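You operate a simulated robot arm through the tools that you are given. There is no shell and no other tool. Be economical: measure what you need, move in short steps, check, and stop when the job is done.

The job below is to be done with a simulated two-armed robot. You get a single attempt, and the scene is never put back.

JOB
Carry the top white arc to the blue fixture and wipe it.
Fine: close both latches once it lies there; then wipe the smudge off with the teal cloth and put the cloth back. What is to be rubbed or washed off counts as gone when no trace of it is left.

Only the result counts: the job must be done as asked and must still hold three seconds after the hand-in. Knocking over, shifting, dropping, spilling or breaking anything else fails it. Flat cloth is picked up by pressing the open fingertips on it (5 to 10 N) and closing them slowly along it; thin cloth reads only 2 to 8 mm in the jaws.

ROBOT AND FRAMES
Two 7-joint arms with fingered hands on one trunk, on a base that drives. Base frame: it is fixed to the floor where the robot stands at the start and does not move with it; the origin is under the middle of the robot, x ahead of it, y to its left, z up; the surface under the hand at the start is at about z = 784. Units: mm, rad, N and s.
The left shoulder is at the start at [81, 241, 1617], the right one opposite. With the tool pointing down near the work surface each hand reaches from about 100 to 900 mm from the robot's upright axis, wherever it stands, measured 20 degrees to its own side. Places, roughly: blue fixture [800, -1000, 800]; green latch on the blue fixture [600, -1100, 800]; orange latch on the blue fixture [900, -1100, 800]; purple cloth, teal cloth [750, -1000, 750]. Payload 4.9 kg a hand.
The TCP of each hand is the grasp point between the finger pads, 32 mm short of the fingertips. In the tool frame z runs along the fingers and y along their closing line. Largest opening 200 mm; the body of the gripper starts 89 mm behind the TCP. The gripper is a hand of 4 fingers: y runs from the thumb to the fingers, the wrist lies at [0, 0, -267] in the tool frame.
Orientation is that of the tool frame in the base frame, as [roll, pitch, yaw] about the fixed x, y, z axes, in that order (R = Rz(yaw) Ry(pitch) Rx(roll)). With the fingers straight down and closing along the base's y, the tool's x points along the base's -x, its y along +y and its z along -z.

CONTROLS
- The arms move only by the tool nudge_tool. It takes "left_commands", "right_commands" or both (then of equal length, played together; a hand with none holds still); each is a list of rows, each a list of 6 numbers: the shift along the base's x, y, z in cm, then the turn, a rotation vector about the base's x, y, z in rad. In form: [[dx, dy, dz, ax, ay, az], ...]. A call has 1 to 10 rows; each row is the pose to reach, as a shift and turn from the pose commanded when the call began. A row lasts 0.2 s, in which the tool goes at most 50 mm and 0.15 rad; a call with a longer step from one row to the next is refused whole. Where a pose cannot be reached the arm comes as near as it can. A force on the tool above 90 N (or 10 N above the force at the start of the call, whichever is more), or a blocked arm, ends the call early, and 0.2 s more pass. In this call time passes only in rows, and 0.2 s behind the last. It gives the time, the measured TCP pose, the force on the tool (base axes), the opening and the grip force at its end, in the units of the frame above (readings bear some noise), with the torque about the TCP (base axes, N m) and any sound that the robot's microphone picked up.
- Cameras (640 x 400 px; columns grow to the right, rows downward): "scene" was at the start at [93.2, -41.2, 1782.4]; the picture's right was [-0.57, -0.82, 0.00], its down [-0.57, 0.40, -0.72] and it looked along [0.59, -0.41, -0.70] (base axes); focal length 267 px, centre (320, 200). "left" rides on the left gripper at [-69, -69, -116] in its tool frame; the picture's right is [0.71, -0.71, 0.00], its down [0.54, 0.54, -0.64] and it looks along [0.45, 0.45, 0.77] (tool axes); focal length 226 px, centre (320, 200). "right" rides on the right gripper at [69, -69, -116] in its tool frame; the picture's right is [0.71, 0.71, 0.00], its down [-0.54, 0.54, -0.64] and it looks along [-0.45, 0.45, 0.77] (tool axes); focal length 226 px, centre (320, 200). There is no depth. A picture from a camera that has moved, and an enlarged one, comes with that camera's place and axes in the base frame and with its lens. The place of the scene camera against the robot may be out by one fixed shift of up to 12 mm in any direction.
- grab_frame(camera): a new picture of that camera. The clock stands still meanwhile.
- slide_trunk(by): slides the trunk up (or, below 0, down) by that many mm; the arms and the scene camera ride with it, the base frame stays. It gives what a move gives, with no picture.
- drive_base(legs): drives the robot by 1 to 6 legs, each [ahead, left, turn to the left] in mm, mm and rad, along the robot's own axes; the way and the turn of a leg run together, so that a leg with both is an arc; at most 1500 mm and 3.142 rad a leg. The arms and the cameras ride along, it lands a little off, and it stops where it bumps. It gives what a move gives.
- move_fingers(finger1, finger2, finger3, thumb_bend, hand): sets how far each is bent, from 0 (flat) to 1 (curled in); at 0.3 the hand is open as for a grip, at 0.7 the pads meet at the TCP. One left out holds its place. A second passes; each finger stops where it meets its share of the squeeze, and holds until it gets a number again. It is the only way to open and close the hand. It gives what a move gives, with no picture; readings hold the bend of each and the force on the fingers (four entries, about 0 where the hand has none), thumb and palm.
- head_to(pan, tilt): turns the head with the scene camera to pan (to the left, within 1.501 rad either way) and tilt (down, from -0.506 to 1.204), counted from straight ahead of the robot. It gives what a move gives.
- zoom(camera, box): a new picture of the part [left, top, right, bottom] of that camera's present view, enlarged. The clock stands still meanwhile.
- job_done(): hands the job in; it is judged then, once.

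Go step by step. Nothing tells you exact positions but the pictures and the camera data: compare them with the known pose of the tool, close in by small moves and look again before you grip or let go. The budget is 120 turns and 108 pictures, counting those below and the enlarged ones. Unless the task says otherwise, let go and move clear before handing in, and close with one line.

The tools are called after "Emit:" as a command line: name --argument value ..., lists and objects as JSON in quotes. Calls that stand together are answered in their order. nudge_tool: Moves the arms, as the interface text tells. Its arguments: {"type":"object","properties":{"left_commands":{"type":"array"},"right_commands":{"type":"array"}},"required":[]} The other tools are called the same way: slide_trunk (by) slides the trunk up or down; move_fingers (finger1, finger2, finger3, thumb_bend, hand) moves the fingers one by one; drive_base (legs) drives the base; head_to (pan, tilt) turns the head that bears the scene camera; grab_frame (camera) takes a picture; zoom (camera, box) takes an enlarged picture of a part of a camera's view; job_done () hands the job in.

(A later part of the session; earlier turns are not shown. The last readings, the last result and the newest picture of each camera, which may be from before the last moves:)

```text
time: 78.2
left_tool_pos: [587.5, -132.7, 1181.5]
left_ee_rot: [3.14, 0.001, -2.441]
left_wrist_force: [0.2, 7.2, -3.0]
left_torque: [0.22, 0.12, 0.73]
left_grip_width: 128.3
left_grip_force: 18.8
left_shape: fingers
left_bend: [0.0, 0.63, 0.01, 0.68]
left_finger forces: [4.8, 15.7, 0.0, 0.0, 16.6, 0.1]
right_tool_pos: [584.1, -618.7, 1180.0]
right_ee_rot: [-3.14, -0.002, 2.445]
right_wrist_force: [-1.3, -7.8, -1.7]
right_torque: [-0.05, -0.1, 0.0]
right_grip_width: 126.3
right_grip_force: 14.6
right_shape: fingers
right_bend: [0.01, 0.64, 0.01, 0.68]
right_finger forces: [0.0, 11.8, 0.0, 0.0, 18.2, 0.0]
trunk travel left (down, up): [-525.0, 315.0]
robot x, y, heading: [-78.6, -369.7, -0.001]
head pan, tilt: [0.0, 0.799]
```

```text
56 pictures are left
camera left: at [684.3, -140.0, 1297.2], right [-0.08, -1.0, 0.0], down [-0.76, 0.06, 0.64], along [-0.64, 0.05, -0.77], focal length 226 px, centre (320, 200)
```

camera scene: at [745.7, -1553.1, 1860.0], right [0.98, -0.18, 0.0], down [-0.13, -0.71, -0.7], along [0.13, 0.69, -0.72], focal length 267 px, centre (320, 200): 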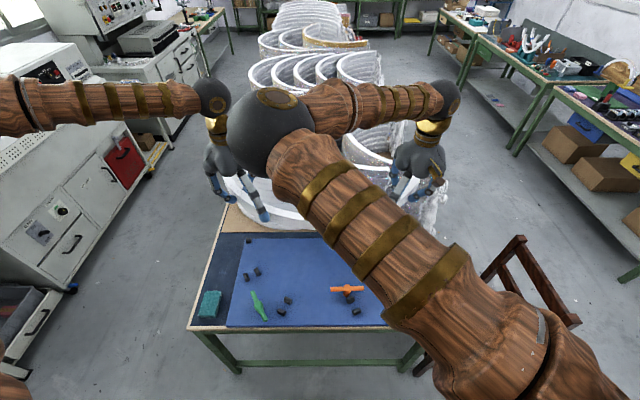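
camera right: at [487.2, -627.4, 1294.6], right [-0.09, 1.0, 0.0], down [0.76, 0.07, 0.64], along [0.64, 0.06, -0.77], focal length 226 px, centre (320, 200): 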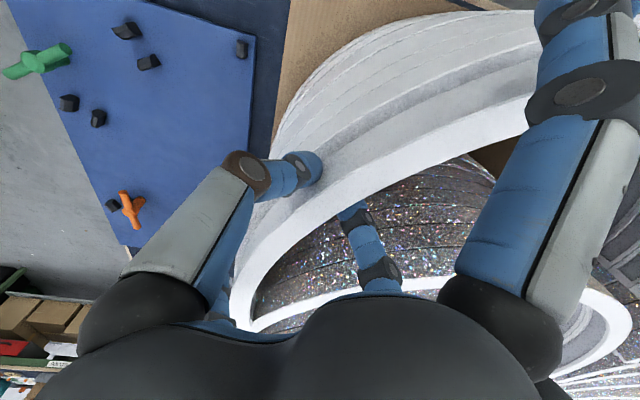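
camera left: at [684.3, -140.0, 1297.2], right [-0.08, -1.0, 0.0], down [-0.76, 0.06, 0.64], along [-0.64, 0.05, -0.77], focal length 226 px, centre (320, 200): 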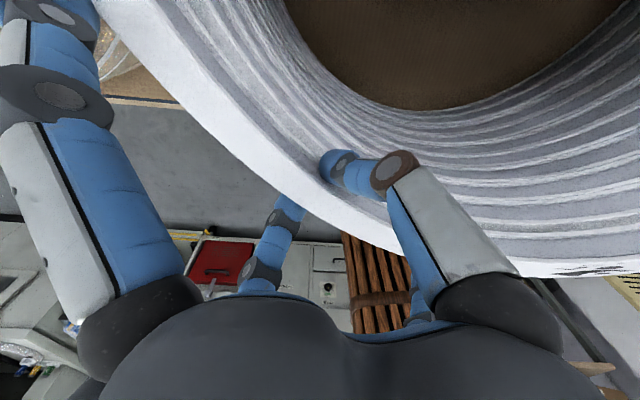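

Emit:
nudge_tool --left_commands '[[-0.27, 0.05, -0.3, 0, 0, 0], [-0.27, 0.05, -0.6, 0, 0, 0], [-0.27, 0.05, -0.9, 0, 0, 0]]' --right_commands '[[-0.27, 0.05, -0.3, 0, 0, 0], [-0.27, 0.05, -0.6, 0, 0, 0], [-0.27, 0.05, -0.9, 0, 0, 0]]'

Emit:
zoom --camera "right" --box '[230, 20, 550, 220]'

```text
time: 79.0
left_tool_pos: [584.7, -132.7, 1173.1]
left_ee_rot: [3.14, 0.0, -2.439]
left_wrist_force: [1.9, 9.6, -2.3]
left_torque: [0.38, 0.05, 0.78]
left_grip_width: 128.4
left_grip_force: 19.1
left_shape: fingers
left_bend: [0.0, 0.63, 0.01, 0.68]
left_finger forces: [5.4, 16.1, 0.0, 0.0, 16.0, 0.0]
right_tool_pos: [581.5, -618.1, 1171.5]
right_ee_rot: [-3.14, -0.001, 2.445]
right_wrist_force: [-1.7, -9.5, -1.7]
right_torque: [-0.05, -0.05, 0.01]
right_grip_width: 126.5
right_grip_force: 15.6
right_shape: fingers
right_bend: [0.01, 0.64, 0.01, 0.68]
right_finger forces: [0.0, 11.3, 0.0, 0.0, 19.7, 0.1]
trunk travel left (down, up): [-525.0, 315.0]
robot x, y, heading: [-84.0, -365.9, 0.005]
head pan, tilt: [0.0, 0.799]
```

```text
2.00 times, centred on (390, 120) of right
camera zoom: at [484.4, -627.4, 1286.6], right [-0.09, 1.0, 0.0], down [0.76, 0.07, 0.64], along [0.64, 0.06, -0.77], focal length 452 px, centre (180, 360)
```

zoom: 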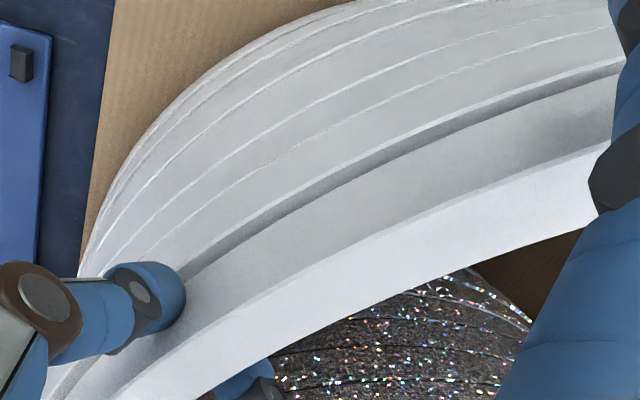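

Emit:
nudge_tool --left_commands '[[-0.15, 0, -0.15, 0, 0, 0], [-0.15, 0, -0.35, 0, 0, 0]]' --right_commands '[[-0.15, 0, -0.15, 0, 0, 0], [-0.15, 0, -0.35, 0, 0, 0]]'

Emit:
zoom --camera "right" --box '[230, 20, 550, 220]'

```text
time: 79.6
left_tool_pos: [583.6, -132.8, 1171.0]
left_ee_rot: [3.139, -0.001, -2.44]
left_wrist_force: [1.2, 9.6, -0.4]
left_torque: [0.76, -0.49, 0.91]
left_grip_width: 128.7
left_grip_force: 19.0
left_shape: fingers
left_bend: [0.0, 0.63, 0.01, 0.68]
left_finger forces: [6.6, 15.3, 0.0, 0.0, 16.0, 0.0]
right_tool_pos: [580.0, -616.3, 1168.3]
right_ee_rot: [3.141, 0.0, 2.446]
right_wrist_force: [-1.5, -8.7, -2.2]
right_torque: [-0.04, -0.11, 0.01]
right_grip_width: 126.7
right_grip_force: 16.0
right_shape: fingers
right_bend: [0.01, 0.64, 0.01, 0.68]
right_finger forces: [0.1, 11.8, 0.0, 0.0, 19.7, 0.1]
trunk travel left (down, up): [-525.0, 315.0]
robot x, y, heading: [-79.9, -365.8, 0.005]
head pan, tilt: [0.0, 0.799]
```

```text
2.00 times, centred on (390, 120) of right
camera zoom: at [483.2, -627.0, 1283.0], right [-0.09, 1.0, 0.0], down [0.76, 0.07, 0.64], along [0.64, 0.06, -0.77], focal length 452 px, centre (180, 360)
```

zoom: 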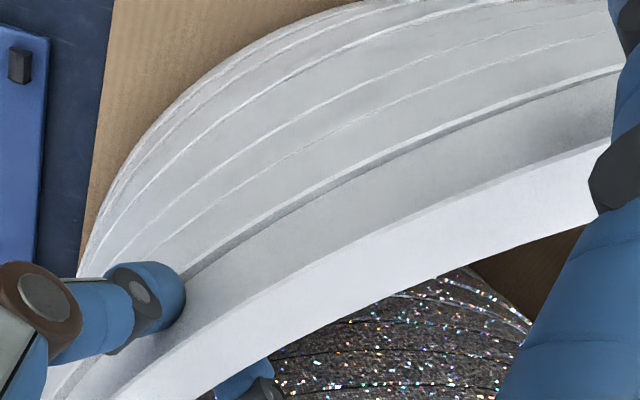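

Emit:
nudge_tool --left_commands '[[0, 0, -0.05, 0, 0, 0], [0, 0, -0.1, 0, 0, 0]]' --right_commands '[[0, 0, -0.1, 0, 0, 0], [0, 0, -0.25, 0, 0, 0]]'

Emit:
move_fingers --hand "left" --finger2 0.6 --thumb_bend 0.6

Emit:
move_fingers --hand "right" --finger2 0.55 --thumb_bend 0.55

Emit:
move_fingers --hand "left" --finger2 0.53 --thumb_bend 0.53

Emit:
zoom --camera "right" --box '[230, 20, 550, 220]'

Emit:
grab_frame --camera "left"

```text
time: 80.2
left_tool_pos: [584.1, -131.6, 1169.7]
left_ee_rot: [3.141, 0.001, -2.442]
left_wrist_force: [4.8, 7.9, 3.9]
left_torque: [0.72, -0.63, 0.86]
left_grip_width: 129.0
left_grip_force: 19.6
left_shape: fingers
left_bend: [0.0, 0.63, 0.01, 0.68]
left_finger forces: [6.3, 14.8, 0.0, 0.0, 18.4, 0.1]
right_tool_pos: [580.1, -617.4, 1166.2]
right_ee_rot: [3.141, 0.003, 2.445]
right_wrist_force: [-3.1, -8.1, 6.9]
right_torque: [0.01, -0.08, -0.01]
right_grip_width: 126.4
right_grip_force: 17.8
right_shape: fingers
right_bend: [0.01, 0.64, 0.01, 0.68]
right_finger forces: [0.0, 13.6, 0.0, 0.0, 21.5, 0.0]
trunk travel left (down, up): [-525.0, 315.0]
robot x, y, heading: [-82.8, -367.5, -0.0]
head pan, tilt: [0.0, 0.799]
```

```text
time: 81.2
left_tool_pos: [581.8, -132.5, 1170.3]
left_ee_rot: [-3.141, 0.0, -2.439]
left_wrist_force: [-1.8, 4.3, 4.1]
left_torque: [0.35, -0.4, 0.63]
left_grip_width: 134.6
left_grip_force: 2.6
left_shape: fingers
left_bend: [0.0, 0.6, 0.01, 0.6]
left_finger forces: [5.2, 0.0, 0.0, 0.1, 0.1, 0.0]
right_tool_pos: [579.3, -615.8, 1167.5]
right_ee_rot: [-3.141, 0.0, 2.445]
right_wrist_force: [1.8, -6.0, 9.1]
right_torque: [0.13, -0.24, -0.01]
right_grip_width: 126.4
right_grip_force: 17.4
right_shape: fingers
right_bend: [0.01, 0.63, 0.01, 0.68]
right_finger forces: [0.0, 15.7, 0.0, 0.0, 19.9, 0.0]
trunk travel left (down, up): [-525.0, 315.0]
robot x, y, heading: [-80.4, -367.1, 0.004]
head pan, tilt: [0.0, 0.799]
```

```text
time: 82.2
left_tool_pos: [583.8, -132.4, 1169.4]
left_ee_rot: [3.141, 0.001, -2.442]
left_wrist_force: [-0.3, 1.3, 0.3]
left_torque: [0.06, -0.04, 0.14]
left_grip_width: 132.6
left_grip_force: 0.8
left_shape: fingers
left_bend: [0.0, 0.6, 0.01, 0.6]
left_finger forces: [1.2, 0.1, 0.0, 0.1, 0.1, 0.1]
right_tool_pos: [581.1, -617.4, 1166.0]
right_ee_rot: [-3.138, 0.001, 2.447]
right_wrist_force: [0.2, 0.4, 0.5]
right_torque: [0.01, 0.01, 0.02]
right_grip_width: 135.0
right_grip_force: 0.1
right_shape: fingers
right_bend: [0.01, 0.55, 0.01, 0.55]
right_finger forces: [0.0, 0.0, 0.0, 0.0, 0.0, 0.0]
trunk travel left (down, up): [-525.0, 315.0]
robot x, y, heading: [-81.1, -368.0, -0.003]
head pan, tilt: [0.0, 0.799]
```

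```text
time: 83.2
left_tool_pos: [583.4, -132.0, 1168.3]
left_ee_rot: [3.141, 0.0, -2.441]
left_wrist_force: [-0.7, 1.6, 0.2]
left_torque: [0.05, -0.04, 0.17]
left_grip_width: 138.1
left_grip_force: 1.2
left_shape: fingers
left_bend: [0.0, 0.53, 0.01, 0.53]
left_finger forces: [1.4, 0.0, 0.0, 0.1, 0.0, 0.1]
right_tool_pos: [579.9, -616.5, 1165.6]
right_ee_rot: [-3.139, 0.0, 2.445]
right_wrist_force: [0.3, -0.4, 0.1]
right_torque: [0.0, -0.02, -0.01]
right_grip_width: 134.9
right_grip_force: 0.1
right_shape: fingers
right_bend: [0.01, 0.55, 0.01, 0.55]
right_finger forces: [0.0, 0.1, 0.0, 0.0, 0.0, 0.0]
trunk travel left (down, up): [-525.0, 315.0]
robot x, y, heading: [-81.5, -364.1, -0.001]
head pan, tilt: [0.0, 0.799]
```

```text
2.00 times, centred on (390, 120) of right
camera zoom: at [483.3, -626.7, 1280.8], right [-0.09, 1.0, 0.0], down [0.76, 0.07, 0.64], along [0.64, 0.06, -0.77], focal length 452 px, centre (180, 360)
```

zoom: 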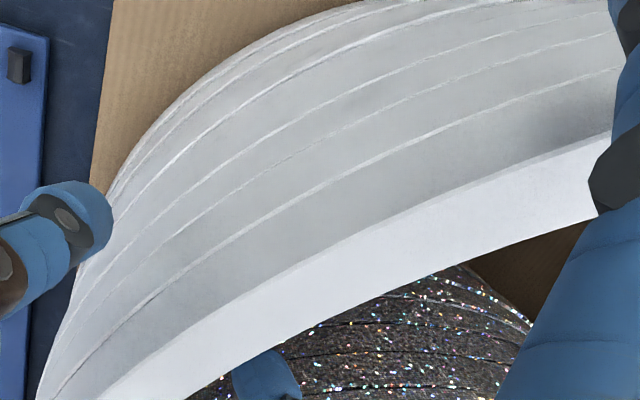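

```text
52 pictures are left
camera left: at [679.8, -140.0, 1285.1], right [-0.08, -1.0, 0.0], down [-0.76, 0.06, 0.64], along [-0.64, 0.05, -0.77], focal length 226 px, centre (320, 200)
```

left: 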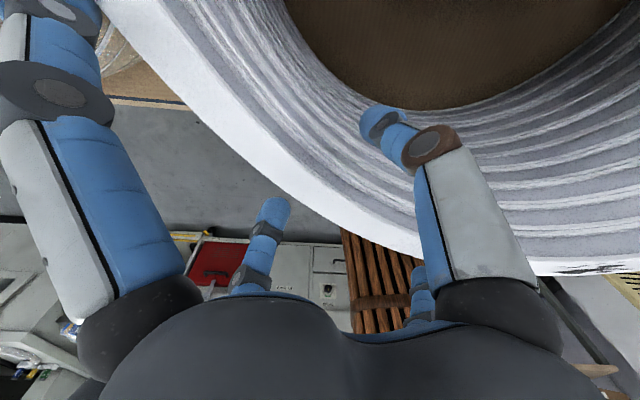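

The arc is back on the stack, perfectly seated. I'll raise both hands and move to the new grip angles (left 54°, right 51°), truly radial.

Emit:
nudge_tool --left_commands '[[0, 0, 2.5, 0, 0, 0], [0, 0, 5, 0, 0, 0], [1.5, 1.3, 6, 0, 0, -0.035], [3.0, 2.6, 6, 0, 0, -0.07], [3.0, 2.6, 4, 0, 0, -0.07]]' --right_commands '[[0, 0, 2.5, 0, 0, 0], [0, 0, 5, 0, 0, 0], [1, -0.85, 6, 0, 0, 0.008], [2, -1.7, 6, 0, 0, 0.016], [2, -1.7, 4, 0, 0, 0.016]]'

Emit:
zoom --camera "left" --box '[160, 60, 480, 260]'

Emit:
zoom --camera "right" --box '[160, 60, 480, 260]'

```text
time: 84.4
left_tool_pos: [613.2, -105.0, 1209.3]
left_ee_rot: [3.141, 0.0, -2.513]
left_wrist_force: [-0.7, 0.2, -0.3]
left_torque: [0.0, -0.01, 0.0]
left_grip_width: 137.2
left_grip_force: 0.0
left_shape: fingers
left_bend: [0.0, 0.53, 0.01, 0.53]
left_finger forces: [0.1, 0.1, 0.0, 0.0, 0.0, 0.0]
right_tool_pos: [600.3, -635.4, 1203.6]
right_ee_rot: [-3.139, 0.002, 2.46]
right_wrist_force: [1.0, -0.3, -0.3]
right_torque: [-0.03, 0.0, -0.02]
right_grip_width: 135.2
right_grip_force: 0.1
right_shape: fingers
right_bend: [0.01, 0.55, 0.01, 0.55]
right_finger forces: [0.0, 0.0, 0.1, 0.0, 0.0, 0.0]
trunk travel left (down, up): [-525.0, 315.0]
robot x, y, heading: [-83.0, -365.2, 0.002]
head pan, tilt: [0.0, 0.799]
```

```text
2.00 times, centred on (320, 160) of left
camera zoom: at [708.5, -120.1, 1325.3], right [-0.15, -0.99, 0.0], down [-0.76, 0.12, 0.64], along [-0.64, 0.1, -0.77], focal length 452 px, centre (320, 280)
```

zoom: 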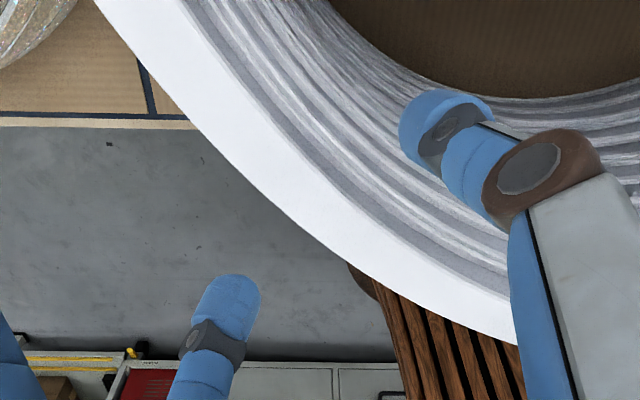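

```text
2.00 times, centred on (320, 160) of right
camera zoom: at [503.9, -645.9, 1319.9], right [-0.1, 0.99, 0.0], down [0.76, 0.08, 0.64], along [0.64, 0.07, -0.77], focal length 452 px, centre (320, 280)
```

zoom: 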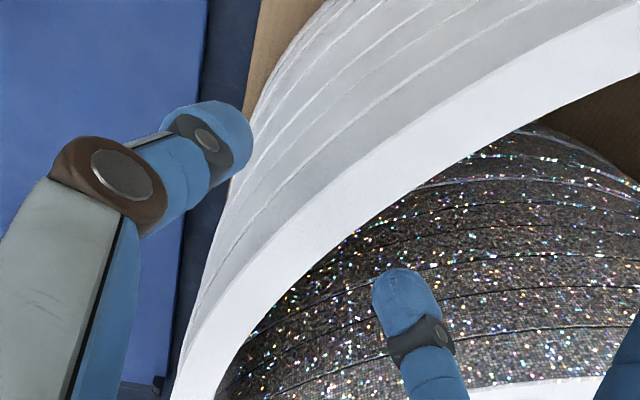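

Emit:
nudge_tool --left_commands '[[0.12, -0.16, -1.2, 0, 0, 0], [0.12, -0.16, -2.4, 0, 0, 0], [0.12, -0.16, -3.3, 0, 0, 0]]' --right_commands '[[0.06, 0.1, -1, 0, 0, 0], [0.06, 0.1, -2, 0, 0, 0], [0.06, 0.1, -2.8, 0, 0, 0]]'

Emit:
move_fingers --hand "left" --finger2 0.66 --thumb_bend 0.66

Emit:
move_fingers --hand "right" --finger2 0.66 --thumb_bend 0.66

Emit:
move_fingers --hand "left" --finger2 0.74 --thumb_bend 0.74

Emit:
move_fingers --hand "right" --finger2 0.74 --thumb_bend 0.74

Emit:
move_fingers --hand "left" --finger2 0.8 --thumb_bend 0.8

Emit:
move_fingers --hand "right" --finger2 0.8 --thumb_bend 0.8

```text
time: 85.2
left_tool_pos: [613.0, -107.6, 1176.3]
left_ee_rot: [-3.141, 0.001, -2.51]
left_wrist_force: [0.0, 0.3, 0.9]
left_torque: [0.05, 0.05, -0.03]
left_grip_width: 137.4
left_grip_force: 0.1
left_shape: fingers
left_bend: [0.0, 0.53, 0.01, 0.53]
left_finger forces: [0.0, 0.0, 0.0, 0.1, 0.0, 0.0]
right_tool_pos: [600.8, -633.4, 1178.0]
right_ee_rot: [-3.14, 0.0, 2.46]
right_wrist_force: [-1.1, 0.2, -0.4]
right_torque: [0.01, 0.03, 0.0]
right_grip_width: 135.1
right_grip_force: 0.1
right_shape: fingers
right_bend: [0.01, 0.55, 0.01, 0.55]
right_finger forces: [0.0, 0.1, 0.0, 0.0, 0.0, 0.0]
trunk travel left (down, up): [-525.0, 315.0]
robot x, y, heading: [-81.8, -367.7, -0.002]
head pan, tilt: [0.0, 0.799]
```

```text
time: 86.2
left_tool_pos: [613.1, -105.4, 1176.8]
left_ee_rot: [3.142, -0.001, -2.513]
left_wrist_force: [-0.2, 0.6, 0.3]
left_torque: [0.04, 0.01, -0.02]
left_grip_width: 128.6
left_grip_force: 0.5
left_shape: fingers
left_bend: [0.0, 0.65, 0.01, 0.66]
left_finger forces: [0.0, 1.2, 0.1, 0.0, 0.5, 0.1]
right_tool_pos: [599.5, -632.9, 1177.5]
right_ee_rot: [-3.141, 0.0, 2.461]
right_wrist_force: [-0.1, 0.6, -0.1]
right_torque: [-0.02, 0.01, 0.0]
right_grip_width: 135.0
right_grip_force: 0.1
right_shape: fingers
right_bend: [0.01, 0.55, 0.01, 0.55]
right_finger forces: [0.0, 0.0, 0.0, 0.0, 0.0, 0.1]
trunk travel left (down, up): [-525.0, 315.0]
robot x, y, heading: [-83.8, -364.9, 0.001]
head pan, tilt: [0.0, 0.799]
```

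```text
time: 87.2
left_tool_pos: [614.0, -106.7, 1176.3]
left_ee_rot: [3.14, -0.001, -2.513]
left_wrist_force: [-0.5, 0.1, -0.9]
left_torque: [0.01, 0.02, -0.02]
left_grip_width: 128.2
left_grip_force: 0.7
left_shape: fingers
left_bend: [0.0, 0.65, 0.01, 0.66]
left_finger forces: [0.1, 1.3, 0.0, 0.1, 0.5, 0.1]
right_tool_pos: [600.2, -631.1, 1178.1]
right_ee_rot: [-3.139, 0.0, 2.46]
right_wrist_force: [-0.2, -0.8, 0.1]
right_torque: [-0.03, -0.03, 0.0]
right_grip_width: 128.1
right_grip_force: 0.6
right_shape: fingers
right_bend: [0.01, 0.66, 0.01, 0.66]
right_finger forces: [0.1, 0.4, 0.0, 0.0, 0.7, 0.1]
trunk travel left (down, up): [-525.0, 315.0]
robot x, y, heading: [-81.9, -365.7, 0.002]
head pan, tilt: [0.0, 0.799]
```

```text
time: 88.2
left_tool_pos: [613.1, -107.2, 1175.4]
left_ee_rot: [3.141, 0.0, -2.512]
left_wrist_force: [0.4, -1.9, 0.3]
left_torque: [-0.01, 0.05, -0.01]
left_grip_width: 128.2
left_grip_force: 11.4
left_shape: fingers
left_bend: [0.0, 0.66, 0.01, 0.67]
left_finger forces: [0.0, 11.0, 0.0, 0.0, 11.8, 0.1]
right_tool_pos: [601.2, -632.5, 1178.6]
right_ee_rot: [-3.139, 0.0, 2.461]
right_wrist_force: [0.0, 0.1, 0.2]
right_torque: [0.04, 0.03, 0.0]
right_grip_width: 128.3
right_grip_force: 0.6
right_shape: fingers
right_bend: [0.01, 0.66, 0.01, 0.66]
right_finger forces: [0.1, 0.8, 0.0, 0.1, 0.2, 0.0]
trunk travel left (down, up): [-525.0, 315.0]
robot x, y, heading: [-84.4, -369.8, 0.0]
head pan, tilt: [0.0, 0.799]
```

```text
time: 89.2
left_tool_pos: [614.4, -107.2, 1176.0]
left_ee_rot: [-3.142, 0.001, -2.51]
left_wrist_force: [-0.1, 1.7, -0.4]
left_torque: [0.06, 0.03, 0.0]
left_grip_width: 127.8
left_grip_force: 10.9
left_shape: fingers
left_bend: [0.0, 0.65, 0.01, 0.68]
left_finger forces: [0.1, 11.7, 0.1, 0.0, 10.5, 0.0]
right_tool_pos: [599.5, -632.0, 1178.3]
right_ee_rot: [-3.14, -0.001, 2.46]
right_wrist_force: [-0.7, -0.5, 1.2]
right_torque: [0.02, -0.02, 0.03]
right_grip_width: 127.3
right_grip_force: 11.3
right_shape: fingers
right_bend: [0.01, 0.66, 0.01, 0.67]
right_finger forces: [0.0, 10.2, 0.0, 0.0, 11.6, 0.0]
trunk travel left (down, up): [-525.0, 315.0]
robot x, y, heading: [-83.1, -369.4, -0.003]
head pan, tilt: [0.0, 0.799]
```

```text
time: 90.2
left_tool_pos: [614.1, -107.5, 1177.2]
left_ee_rot: [3.142, 0.001, -2.511]
left_wrist_force: [0.3, -5.1, 0.6]
left_torque: [0.03, 0.02, 0.01]
left_grip_width: 127.3
left_grip_force: 15.5
left_shape: fingers
left_bend: [0.0, 0.61, 0.01, 0.68]
left_finger forces: [0.6, 12.4, 0.0, 0.0, 17.6, 0.1]
right_tool_pos: [601.0, -632.4, 1177.7]
right_ee_rot: [-3.141, -0.001, 2.462]
right_wrist_force: [-0.7, 5.6, 0.6]
right_torque: [0.25, -0.05, -0.01]
right_grip_width: 127.2
right_grip_force: 10.7
right_shape: fingers
right_bend: [0.01, 0.65, 0.01, 0.68]
right_finger forces: [0.0, 12.9, 0.0, 0.1, 8.4, 0.1]
trunk travel left (down, up): [-525.0, 315.0]
robot x, y, heading: [-77.5, -371.5, 0.001]
head pan, tilt: [0.0, 0.799]
```

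```text
time: 91.2
left_tool_pos: [614.7, -107.0, 1176.2]
left_ee_rot: [3.14, 0.0, -2.511]
left_wrist_force: [1.1, 2.0, 0.9]
left_torque: [0.19, 0.11, 0.18]
left_grip_width: 127.2
left_grip_force: 15.2
left_shape: fingers
left_bend: [0.0, 0.61, 0.01, 0.68]
left_finger forces: [1.7, 14.3, 0.0, 0.0, 14.1, 0.1]
right_tool_pos: [601.4, -631.8, 1177.4]
right_ee_rot: [-3.139, 0.001, 2.461]
right_wrist_force: [-0.6, -2.2, 0.4]
right_torque: [0.14, -0.13, 0.03]
right_grip_width: 126.3
right_grip_force: 15.2
right_shape: fingers
right_bend: [0.01, 0.64, 0.01, 0.68]
right_finger forces: [0.1, 13.9, 0.0, 0.0, 16.2, 0.1]
trunk travel left (down, up): [-525.0, 315.0]
robot x, y, heading: [-83.0, -369.0, -0.001]
head pan, tilt: [0.0, 0.799]
```

Grip is good on both hands. Lifting in steps and checking.

Emit:
nudge_tool --left_commands '[[0, 0, 0.3, 0, 0, 0], [0, 0, 0.8, 0, 0, 0], [0, 0, 1.5, 0, 0, 0], [0, 0, 2.5, 0, 0, 0], [0, 0, 4, 0, 0, 0], [0, 0, 6, 0, 0, 0], [0, 0, 8, 0, 0, 0]]' --right_commands '[[0, 0, 0.3, 0, 0, 0], [0, 0, 0.8, 0, 0, 0], [0, 0, 1.5, 0, 0, 0], [0, 0, 2.5, 0, 0, 0], [0, 0, 4, 0, 0, 0], [0, 0, 6, 0, 0, 0], [0, 0, 8, 0, 0, 0]]'

Emit:
slide_trunk --by 80

Emit:
grab_frame --camera "right"

Emit:
grab_frame --camera "left"

```text
time: 92.8
left_tool_pos: [613.2, -108.1, 1256.0]
left_ee_rot: [-3.141, 0.001, -2.512]
left_wrist_force: [-0.5, 1.1, -2.1]
left_torque: [0.22, 0.08, 0.03]
left_grip_width: 127.1
left_grip_force: 15.0
left_shape: fingers
left_bend: [0.0, 0.6, 0.01, 0.68]
left_finger forces: [0.4, 14.8, 0.0, 0.0, 14.3, 0.0]
right_tool_pos: [599.9, -634.1, 1256.9]
right_ee_rot: [3.141, -0.002, 2.462]
right_wrist_force: [-0.4, -0.9, -1.9]
right_torque: [0.15, -0.13, 0.01]
right_grip_width: 126.5
right_grip_force: 14.7
right_shape: fingers
right_bend: [0.01, 0.64, 0.01, 0.68]
right_finger forces: [0.1, 14.3, 0.0, 0.0, 15.1, 0.0]
trunk travel left (down, up): [-525.0, 315.0]
robot x, y, heading: [-79.2, -368.3, 0.0]
head pan, tilt: [0.0, 0.799]
```

```text
time: 93.9
left_tool_pos: [614.8, -107.8, 1335.7]
left_ee_rot: [3.142, -0.001, -2.512]
left_wrist_force: [0.7, -0.4, -2.9]
left_torque: [0.21, 0.1, -0.04]
left_grip_width: 127.1
left_grip_force: 14.5
left_shape: fingers
left_bend: [0.0, 0.6, 0.01, 0.68]
left_finger forces: [0.4, 14.5, 0.1, 0.0, 14.7, 0.1]
right_tool_pos: [602.3, -633.4, 1338.0]
right_ee_rot: [-3.14, 0.0, 2.46]
right_wrist_force: [-0.2, 0.3, -1.6]
right_torque: [0.18, -0.16, 0.04]
right_grip_width: 126.7
right_grip_force: 15.0
right_shape: fingers
right_bend: [0.01, 0.63, 0.01, 0.72]
right_finger forces: [0.1, 14.7, 0.0, 0.1, 14.8, 0.1]
trunk travel left (down, up): [-605.0, 235.0]
robot x, y, heading: [-78.6, -367.6, -0.001]
head pan, tilt: [0.0, 0.799]
```

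```text
49 pictures are left
camera right: at [504.8, -645.6, 1452.6], right [-0.1, 0.99, 0.0], down [0.76, 0.08, 0.64], along [0.64, 0.07, -0.77], focal length 226 px, centre (320, 200)
```

right: 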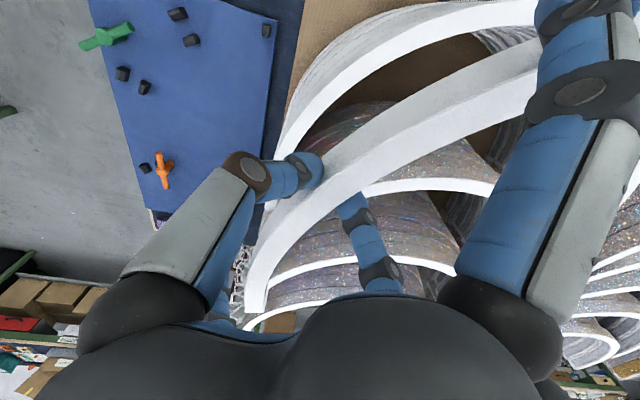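

```text
48 pictures are left
camera left: at [710.8, -122.6, 1451.6], right [-0.15, -0.99, 0.0], down [-0.76, 0.12, 0.64], along [-0.64, 0.1, -0.77], focal length 226 px, centre (320, 200)
```

left: 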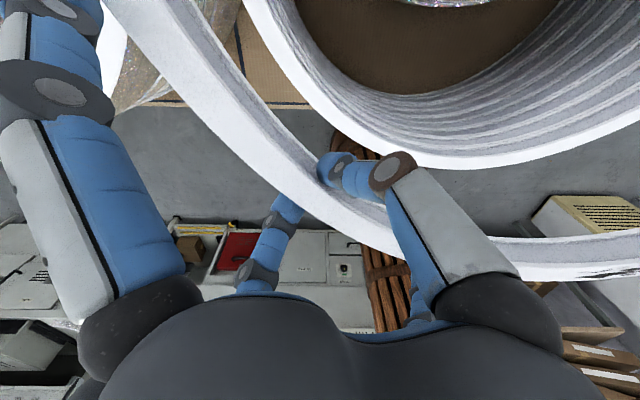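

One layer is held at the new angles. I'll repeat the drive around to the fixture side.

Emit:
drive_base --legs '[[-150, 0, 0], [0, -1292, 0.02]]'

Emit:
drive_base --legs '[[975, 0, 0]]'

```text
time: 101.3
left_tool_pos: [475.1, -1365.9, 1337.1]
left_ee_rot: [-3.141, -0.001, -2.495]
left_wrist_force: [-0.9, -0.2, -1.7]
left_torque: [0.2, 0.07, 0.04]
left_grip_width: 127.3
left_grip_force: 15.6
left_shape: fingers
left_bend: [0.0, 0.6, 0.01, 0.68]
left_finger forces: [0.4, 14.5, 0.1, 0.0, 14.7, 0.0]
right_tool_pos: [469.8, -1892.4, 1338.3]
right_ee_rot: [-3.14, 0.0, 2.476]
right_wrist_force: [-0.8, 0.6, -1.0]
right_torque: [0.16, -0.14, 0.03]
right_grip_width: 126.2
right_grip_force: 14.8
right_shape: fingers
right_bend: [0.01, 0.63, 0.01, 0.72]
right_finger forces: [0.0, 14.8, 0.0, 0.0, 14.7, 0.0]
trunk travel left (down, up): [-605.0, 235.0]
robot x, y, heading: [-217.7, -1637.0, 0.018]
head pan, tilt: [0.0, 0.799]
```

```text
time: 106.3
left_tool_pos: [1449.9, -1365.3, 1337.1]
left_ee_rot: [3.14, 0.0, -2.505]
left_wrist_force: [0.3, -0.3, -2.7]
left_torque: [0.2, 0.1, 0.02]
left_grip_width: 126.9
left_grip_force: 14.8
left_shape: fingers
left_bend: [0.0, 0.6, 0.01, 0.68]
left_finger forces: [0.5, 14.5, 0.0, 0.1, 14.8, 0.0]
right_tool_pos: [1438.3, -1891.4, 1338.5]
right_ee_rot: [3.141, 0.002, 2.464]
right_wrist_force: [0.8, 1.0, -1.8]
right_torque: [0.19, -0.1, 0.04]
right_grip_width: 126.5
right_grip_force: 14.8
right_shape: fingers
right_bend: [0.01, 0.63, 0.01, 0.72]
right_finger forces: [0.0, 14.6, 0.0, 0.1, 14.8, 0.0]
trunk travel left (down, up): [-605.0, 235.0]
robot x, y, heading: [755.5, -1624.1, 0.005]
head pan, tilt: [0.0, 0.799]
```

Emit:
drive_base --legs '[[0, 0, 1.4], [-88, 16, 0]]'

Emit:
grab_frame --camera "left"

Emit:
grab_frame --camera "right"

```text
time: 110.8
left_tool_pos: [601.6, -967.9, 1329.3]
left_ee_rot: [3.133, -0.008, -1.127]
left_wrist_force: [1.6, 1.7, -4.2]
left_torque: [-0.18, 0.22, 0.04]
left_grip_width: 127.1
left_grip_force: 14.3
left_shape: fingers
left_bend: [0.0, 0.6, 0.01, 0.68]
left_finger forces: [0.5, 13.9, 0.0, 0.0, 14.8, 0.1]
right_tool_pos: [1118.3, -1078.5, 1329.8]
right_ee_rot: [-3.135, -0.009, -2.437]
right_wrist_force: [1.2, 1.2, -3.0]
right_torque: [0.02, 0.2, 0.01]
right_grip_width: 126.3
right_grip_force: 14.0
right_shape: fingers
right_bend: [0.01, 0.63, 0.01, 0.72]
right_finger forces: [0.0, 14.7, 0.1, 0.0, 14.4, 0.0]
trunk travel left (down, up): [-605.0, 235.0]
robot x, y, heading: [721.2, -1711.7, 1.382]
head pan, tilt: [0.0, 0.799]
```

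```text
47 pictures are left
camera left: at [634.8, -875.0, 1444.5], right [0.94, -0.33, 0.0], down [-0.25, -0.72, 0.65], along [-0.22, -0.61, -0.76], focal length 226 px, centre (320, 200)
```

left: 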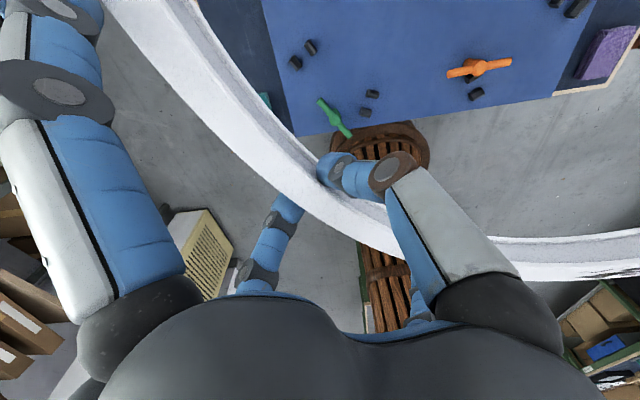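

```text
46 pictures are left
camera right: at [1110.2, -1174.9, 1446.4], right [-1.0, 0.08, 0.0], down [0.06, 0.77, 0.64], along [0.05, 0.63, -0.77], focal length 226 px, centre (320, 200)
```

right: 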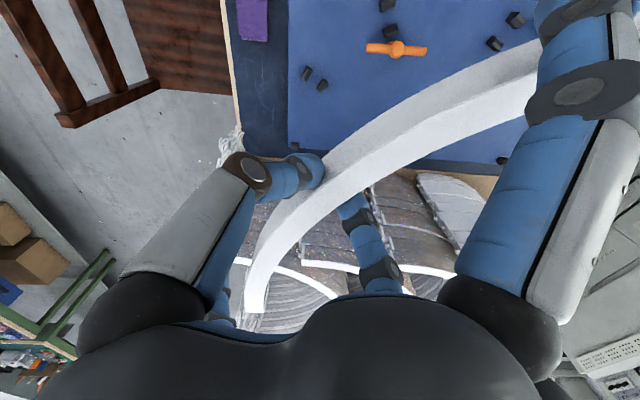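

Driving landed close. I'll shift the arc by (-19,-8) mm with a small turn, and lower the trunk to get just above the fixture for fine alignment.

Emit:
nudge_tool --left_commands '[[-1, -0.6, 0, 0, 0, 0.007], [-1.96, -1.17, 0, 0, 0, 0.0134]]' --right_commands '[[-0.95, -0.25, 0, 0, 0, 0.007], [-1.88, -0.46, 0, 0, 0, 0.0134]]'

Emit:
slide_trunk --by -280

Emit:
grab_frame --camera "left"

Emit:
grab_frame --camera "right"

Emit:
grab_frame --camera "scene"

```text
time: 111.4
left_tool_pos: [579.6, -985.0, 1332.5]
left_ee_rot: [3.14, -0.005, -1.112]
left_wrist_force: [-0.8, 0.6, -3.0]
left_torque: [-0.07, 0.21, 0.05]
left_grip_width: 126.9
left_grip_force: 14.9
left_shape: fingers
left_bend: [0.0, 0.6, 0.01, 0.71]
left_finger forces: [0.6, 14.6, 0.1, 0.1, 14.3, 0.1]
right_tool_pos: [1096.4, -1089.1, 1335.6]
right_ee_rot: [-3.138, -0.003, -2.425]
right_wrist_force: [1.6, -0.4, -1.1]
right_torque: [0.1, 0.13, 0.02]
right_grip_width: 126.2
right_grip_force: 14.4
right_shape: fingers
right_bend: [0.01, 0.63, 0.01, 0.72]
right_finger forces: [0.1, 14.1, 0.1, 0.1, 15.1, 0.0]
trunk travel left (down, up): [-605.0, 235.0]
robot x, y, heading: [727.0, -1711.9, 1.388]
head pan, tilt: [0.0, 0.799]
```

```text
time: 114.3
left_tool_pos: [579.0, -991.6, 1056.0]
left_ee_rot: [3.14, -0.002, -1.112]
left_wrist_force: [-2.7, 0.5, -2.2]
left_torque: [-0.03, 0.24, 0.12]
left_grip_width: 127.0
left_grip_force: 15.1
left_shape: fingers
left_bend: [0.0, 0.6, 0.01, 0.71]
left_finger forces: [0.9, 14.9, 0.0, 0.1, 13.5, 0.0]
right_tool_pos: [1095.1, -1094.1, 1057.6]
right_ee_rot: [-3.14, 0.001, -2.421]
right_wrist_force: [2.3, 0.0, -1.0]
right_torque: [0.14, 0.07, 0.01]
right_grip_width: 126.4
right_grip_force: 14.7
right_shape: fingers
right_bend: [0.01, 0.63, 0.01, 0.72]
right_finger forces: [0.0, 13.5, 0.1, 0.0, 15.9, 0.0]
trunk travel left (down, up): [-325.0, 515.0]
robot x, y, heading: [725.4, -1708.6, 1.388]
head pan, tilt: [0.0, 0.799]
```

```text
45 pictures are left
camera left: at [609.7, -898.4, 1171.7], right [0.95, -0.32, 0.0], down [-0.25, -0.73, 0.64], along [-0.21, -0.61, -0.77], focal length 226 px, centre (320, 200)
```

left: 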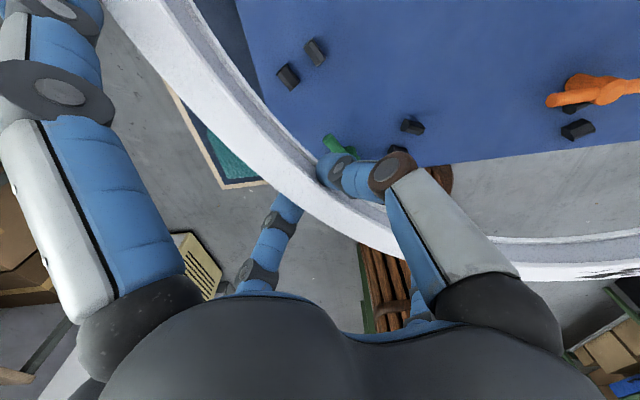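

```text
44 pictures are left
camera right: at [1088.5, -1191.8, 1172.9], right [-1.0, 0.07, 0.0], down [0.05, 0.76, 0.64], along [0.04, 0.64, -0.77], focal length 226 px, centre (320, 200)
```

right: 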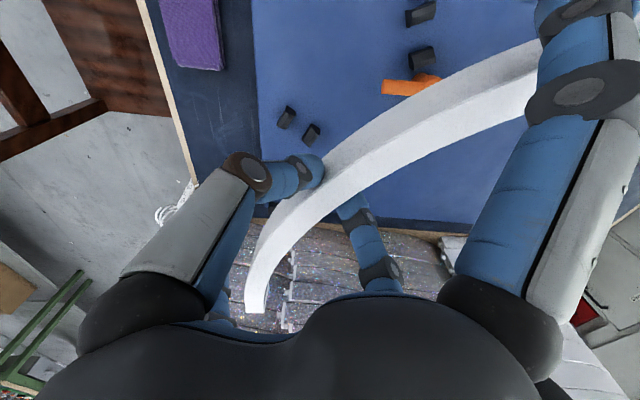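

```text
43 pictures are left
camera scene: at [740.2, -1595.3, 1580.1], right [0.98, -0.18, 0.0], down [-0.13, -0.7, -0.7], along [0.13, 0.69, -0.72], focal length 267 px, centre (320, 200)
```

scene: 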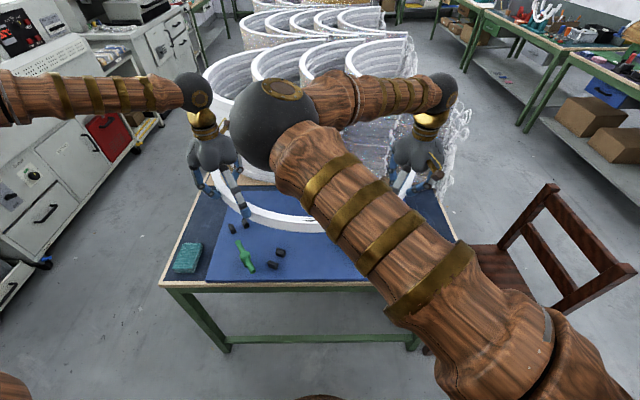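

Emit:
zoom --camera "right" --box '[220, 30, 540, 330]'

Emit:
zoom --camera "left" --box '[100, 0, 440, 290]'

```text
1.33 times, centred on (380, 180) of right
camera zoom: at [1088.5, -1191.8, 1172.9], right [-1.0, 0.07, 0.0], down [0.05, 0.76, 0.64], along [0.04, 0.64, -0.77], focal length 301 px, centre (240, 227)
```

zoom: 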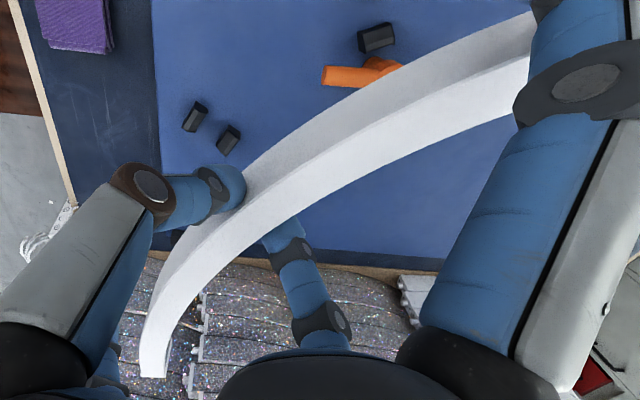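

```text
1.38 times, centred on (270, 145) of left
camera zoom: at [609.7, -898.4, 1171.7], right [0.95, -0.32, 0.0], down [-0.25, -0.73, 0.64], along [-0.21, -0.61, -0.77], focal length 312 px, centre (389, 276)
```

zoom: 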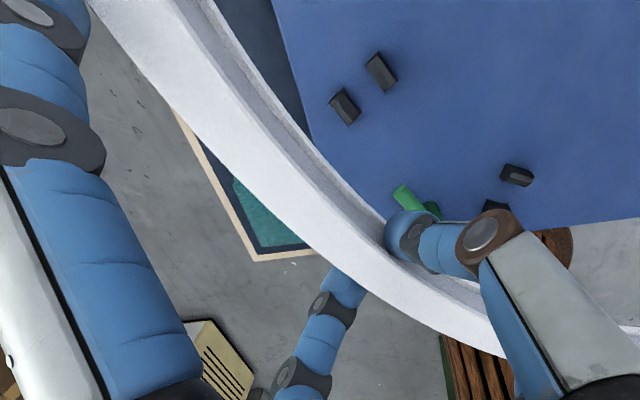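

Fixture points re-measure consistently. The arc sits slightly toward -x in the grips (centre ≈ (863,-836) against (880,-833)). I'll shift it and lower to just above the pegs for a direct comparison.

Emit:
nudge_tool --left_commands '[[1.5, 0.3, -2.5, 0, 0, 0], [1.5, 0.3, -5, 0, 0, 0], [1.5, 0.3, -7.5, 0, 0, 0], [1.5, 0.3, -10, 0, 0, 0], [1.5, 0.3, -12, 0, 0, 0], [1.5, 0.3, -14, 0, 0, 0]]' --right_commands '[[1.5, 0.3, -2.5, 0, 0, 0], [1.5, 0.3, -5, 0, 0, 0], [1.5, 0.3, -7.5, 0, 0, 0], [1.5, 0.3, -10, 0, 0, 0], [1.5, 0.3, -12, 0, 0, 0], [1.5, 0.3, -14, 0, 0, 0]]'

Emit:
grab_frame --camera "left"

Emit:
grab_frame --camera "right"

```text
time: 115.7
left_tool_pos: [594.3, -986.5, 915.6]
left_ee_rot: [3.139, -0.001, -1.109]
left_wrist_force: [-1.7, 1.0, -2.6]
left_torque: [-0.02, 0.23, 0.03]
left_grip_width: 127.0
left_grip_force: 14.6
left_shape: fingers
left_bend: [0.0, 0.6, 0.01, 0.71]
left_finger forces: [0.7, 15.0, 0.0, 0.0, 13.8, 0.0]
right_tool_pos: [1110.1, -1089.9, 916.7]
right_ee_rot: [-3.14, 0.0, -2.423]
right_wrist_force: [2.1, 0.2, -1.1]
right_torque: [0.15, 0.07, 0.02]
right_grip_width: 126.2
right_grip_force: 14.5
right_shape: fingers
right_bend: [0.01, 0.63, 0.01, 0.72]
right_finger forces: [0.1, 13.8, 0.0, 0.0, 15.7, 0.0]
trunk travel left (down, up): [-325.0, 515.0]
robot x, y, heading: [725.8, -1712.5, 1.383]
head pan, tilt: [0.0, 0.799]
```

```text
40 pictures are left
camera left: at [624.9, -894.6, 1030.8], right [0.95, -0.32, 0.0], down [-0.24, -0.72, 0.64], along [-0.21, -0.61, -0.76], focal length 226 px, centre (320, 200)
```

left: 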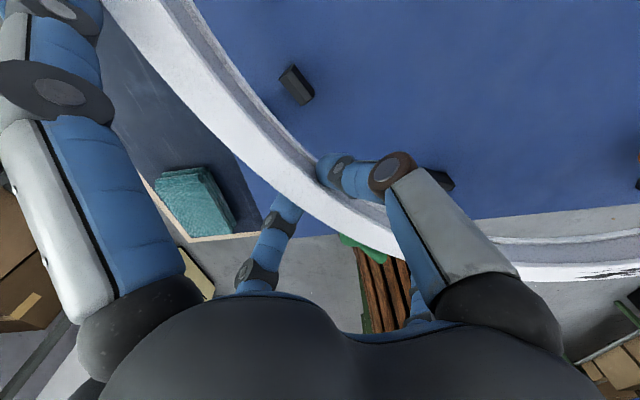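

```text
39 pictures are left
camera right: at [1103.8, -1188.1, 1032.2], right [-1.0, 0.07, 0.0], down [0.05, 0.77, 0.64], along [0.04, 0.64, -0.77], focal length 226 px, centre (320, 200)
```

right: 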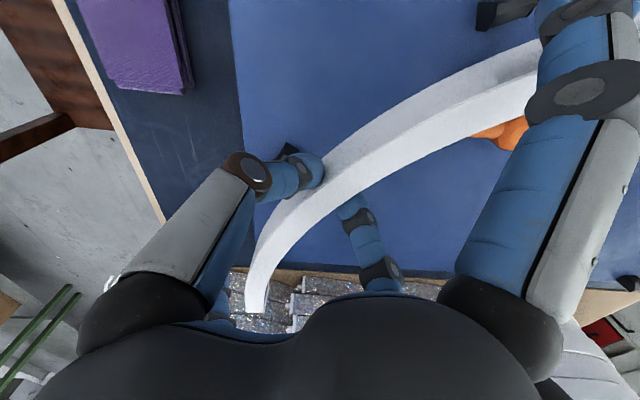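

The recomputed arc centre is (883.5,-837) against target (880.4,-832.8). I'll apply that correction plus a 0.5° turn and lower 38 mm, then check the clearance around the orange bar and pegs.

Emit:
nudge_tool --left_commands '[[-0.35, 0.17, 0, 0, 0, 0.009], [-0.35, 0.17, -1.5, 0, 0, 0.009], [-0.35, 0.17, -3, 0, 0, 0.009], [-0.35, 0.17, -3.8, 0, 0, 0.009]]' --right_commands '[[-0.25, 0.63, 0, 0, 0, 0.009], [-0.25, 0.63, -1.5, 0, 0, 0.009], [-0.25, 0.63, -3, 0, 0, 0.009], [-0.25, 0.63, -3.8, 0, 0, 0.009]]'

Emit:
zoom --camera "right" --box '[220, 60, 560, 320]'

Emit:
zoom --camera "left" --box '[120, 0, 480, 280]'

Emit:
zoom --camera "scene" --box '[170, 150, 340, 290]'

```text
time: 116.7
left_tool_pos: [591.1, -985.4, 877.4]
left_ee_rot: [3.142, 0.0, -1.102]
left_wrist_force: [-2.0, 1.0, -3.6]
left_torque: [-0.06, 0.27, 0.05]
left_grip_width: 127.2
left_grip_force: 14.8
left_shape: fingers
left_bend: [0.0, 0.6, 0.01, 0.72]
left_finger forces: [0.8, 15.0, 0.1, 0.0, 13.5, 0.1]
right_tool_pos: [1106.9, -1084.8, 880.3]
right_ee_rot: [-3.139, 0.0, -2.413]
right_wrist_force: [2.7, -1.1, -0.5]
right_torque: [0.11, 0.07, 0.02]
right_grip_width: 126.3
right_grip_force: 14.7
right_shape: fingers
right_bend: [0.01, 0.63, 0.01, 0.72]
right_finger forces: [0.0, 13.7, 0.1, 0.1, 16.0, 0.1]
trunk travel left (down, up): [-325.0, 515.0]
robot x, y, heading: [723.7, -1709.0, 1.387]
head pan, tilt: [0.0, 0.799]
```

```text
1.54 times, centred on (390, 190) of right
camera zoom: at [1101.6, -1182.9, 995.1], right [-1.0, 0.06, 0.0], down [0.04, 0.77, 0.64], along [0.04, 0.64, -0.77], focal length 348 px, centre (212, 215)
```

zoom: 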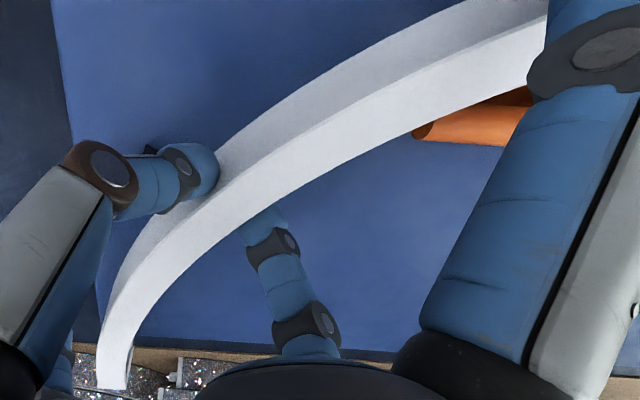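

```text
1.43 times, centred on (300, 140) of left
camera zoom: at [620.5, -892.9, 993.3], right [0.95, -0.31, 0.0], down [-0.24, -0.73, 0.64], along [-0.2, -0.61, -0.77], focal length 323 px, centre (349, 286)
```

zoom: 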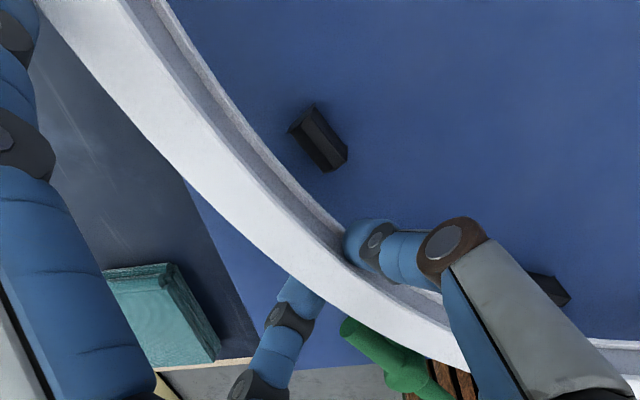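

```text
2.86 times, centred on (255, 220) of scene
camera zoom: at [740.1, -1594.8, 1580.1], right [0.98, -0.18, 0.0], down [-0.13, -0.71, -0.7], along [0.13, 0.68, -0.72], focal length 763 px, centre (506, 143)
```

zoom: 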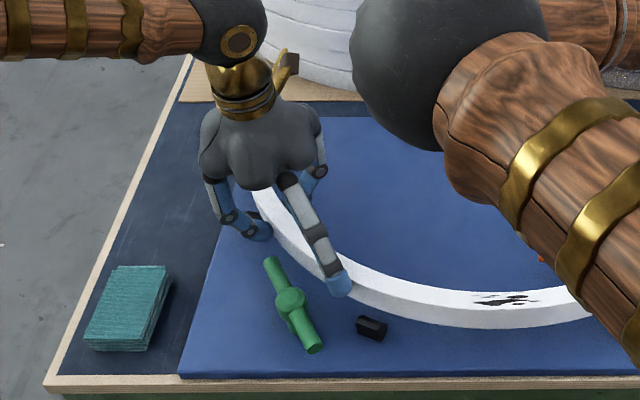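

The measurements show the arc concentric with the slot to about 2 mm, with clear margins to both latch bars. Lowering onto the plate in small steps.

Emit:
nudge_tool --left_commands '[[0, 0, -0.8, 0, 0, 0], [0, 0, -1.6, 0, 0, 0], [0, 0, -2.2, 0, 0, 0]]' --right_commands '[[0, 0, -0.9, 0, 0, 0], [0, 0, -1.8, 0, 0, 0], [0, 0, -2.45, 0, 0, 0]]'

Emit:
nudge_tool --left_commands '[[0, 0, -0.3, 0, 0, 0], [0, 0, -0.6, 0, 0, 0]]' --right_commands '[[0, 0, -0.3, 0, 0, 0], [0, 0, -0.6, 0, 0, 0]]'

Emit:
zoom --camera "left" --box '[120, 0, 480, 280]'

Emit:
zoom --camera "scene" --box '[170, 150, 340, 290]'

```text
time: 117.5
left_tool_pos: [590.0, -987.0, 855.0]
left_ee_rot: [-3.141, -0.001, -1.102]
left_wrist_force: [-1.0, 1.3, -3.8]
left_torque: [0.49, 0.36, 0.2]
left_grip_width: 127.7
left_grip_force: 15.0
left_shape: fingers
left_bend: [0.0, 0.6, 0.01, 0.72]
left_finger forces: [3.3, 12.6, 0.0, 0.0, 13.7, 0.0]
right_tool_pos: [1108.0, -1085.3, 856.1]
right_ee_rot: [-3.141, 0.0, -2.414]
right_wrist_force: [0.3, -1.9, 2.3]
right_torque: [0.12, 0.17, 0.02]
right_grip_width: 126.2
right_grip_force: 16.3
right_shape: fingers
right_bend: [0.01, 0.63, 0.01, 0.72]
right_finger forces: [0.1, 14.5, 0.1, 0.0, 16.5, 0.1]
trunk travel left (down, up): [-325.0, 515.0]
robot x, y, heading: [724.7, -1709.9, 1.389]
head pan, tilt: [0.0, 0.799]
```

```text
time: 118.1
left_tool_pos: [590.6, -986.5, 850.3]
left_ee_rot: [3.141, 0.0, -1.104]
left_wrist_force: [3.4, 0.7, -3.0]
left_torque: [0.49, 0.14, 0.38]
left_grip_width: 128.0
left_grip_force: 15.4
left_shape: fingers
left_bend: [0.0, 0.6, 0.01, 0.71]
left_finger forces: [3.8, 10.8, 0.0, 0.0, 16.7, 0.0]
right_tool_pos: [1108.0, -1085.2, 850.9]
right_ee_rot: [-3.141, 0.001, -2.416]
right_wrist_force: [-2.5, -5.2, 1.6]
right_torque: [0.16, 0.27, -0.02]
right_grip_width: 126.2
right_grip_force: 15.3
right_shape: fingers
right_bend: [0.01, 0.63, 0.01, 0.72]
right_finger forces: [0.0, 15.2, 0.0, 0.0, 16.3, 0.0]
trunk travel left (down, up): [-325.0, 515.0]
robot x, y, heading: [723.0, -1708.5, 1.385]
head pan, tilt: [0.0, 0.799]
```

```text
1.43 times, centred on (300, 140) of left
camera zoom: at [620.2, -894.7, 966.6], right [0.95, -0.31, 0.0], down [-0.24, -0.73, 0.64], along [-0.2, -0.61, -0.77], focal length 323 px, centre (349, 286)
```

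zoom: 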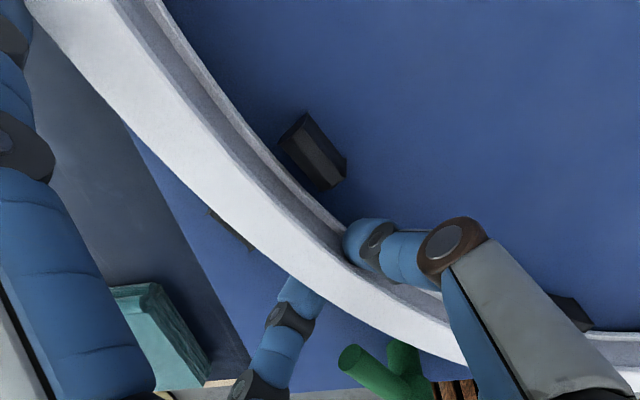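

```text
2.86 times, centred on (255, 220) of scene
camera zoom: at [740.2, -1595.7, 1580.1], right [0.98, -0.18, 0.0], down [-0.13, -0.7, -0.7], along [0.13, 0.69, -0.72], focal length 763 px, centre (506, 143)
```

zoom: 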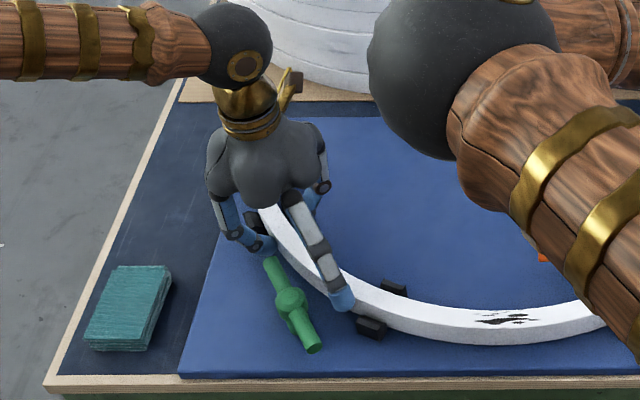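

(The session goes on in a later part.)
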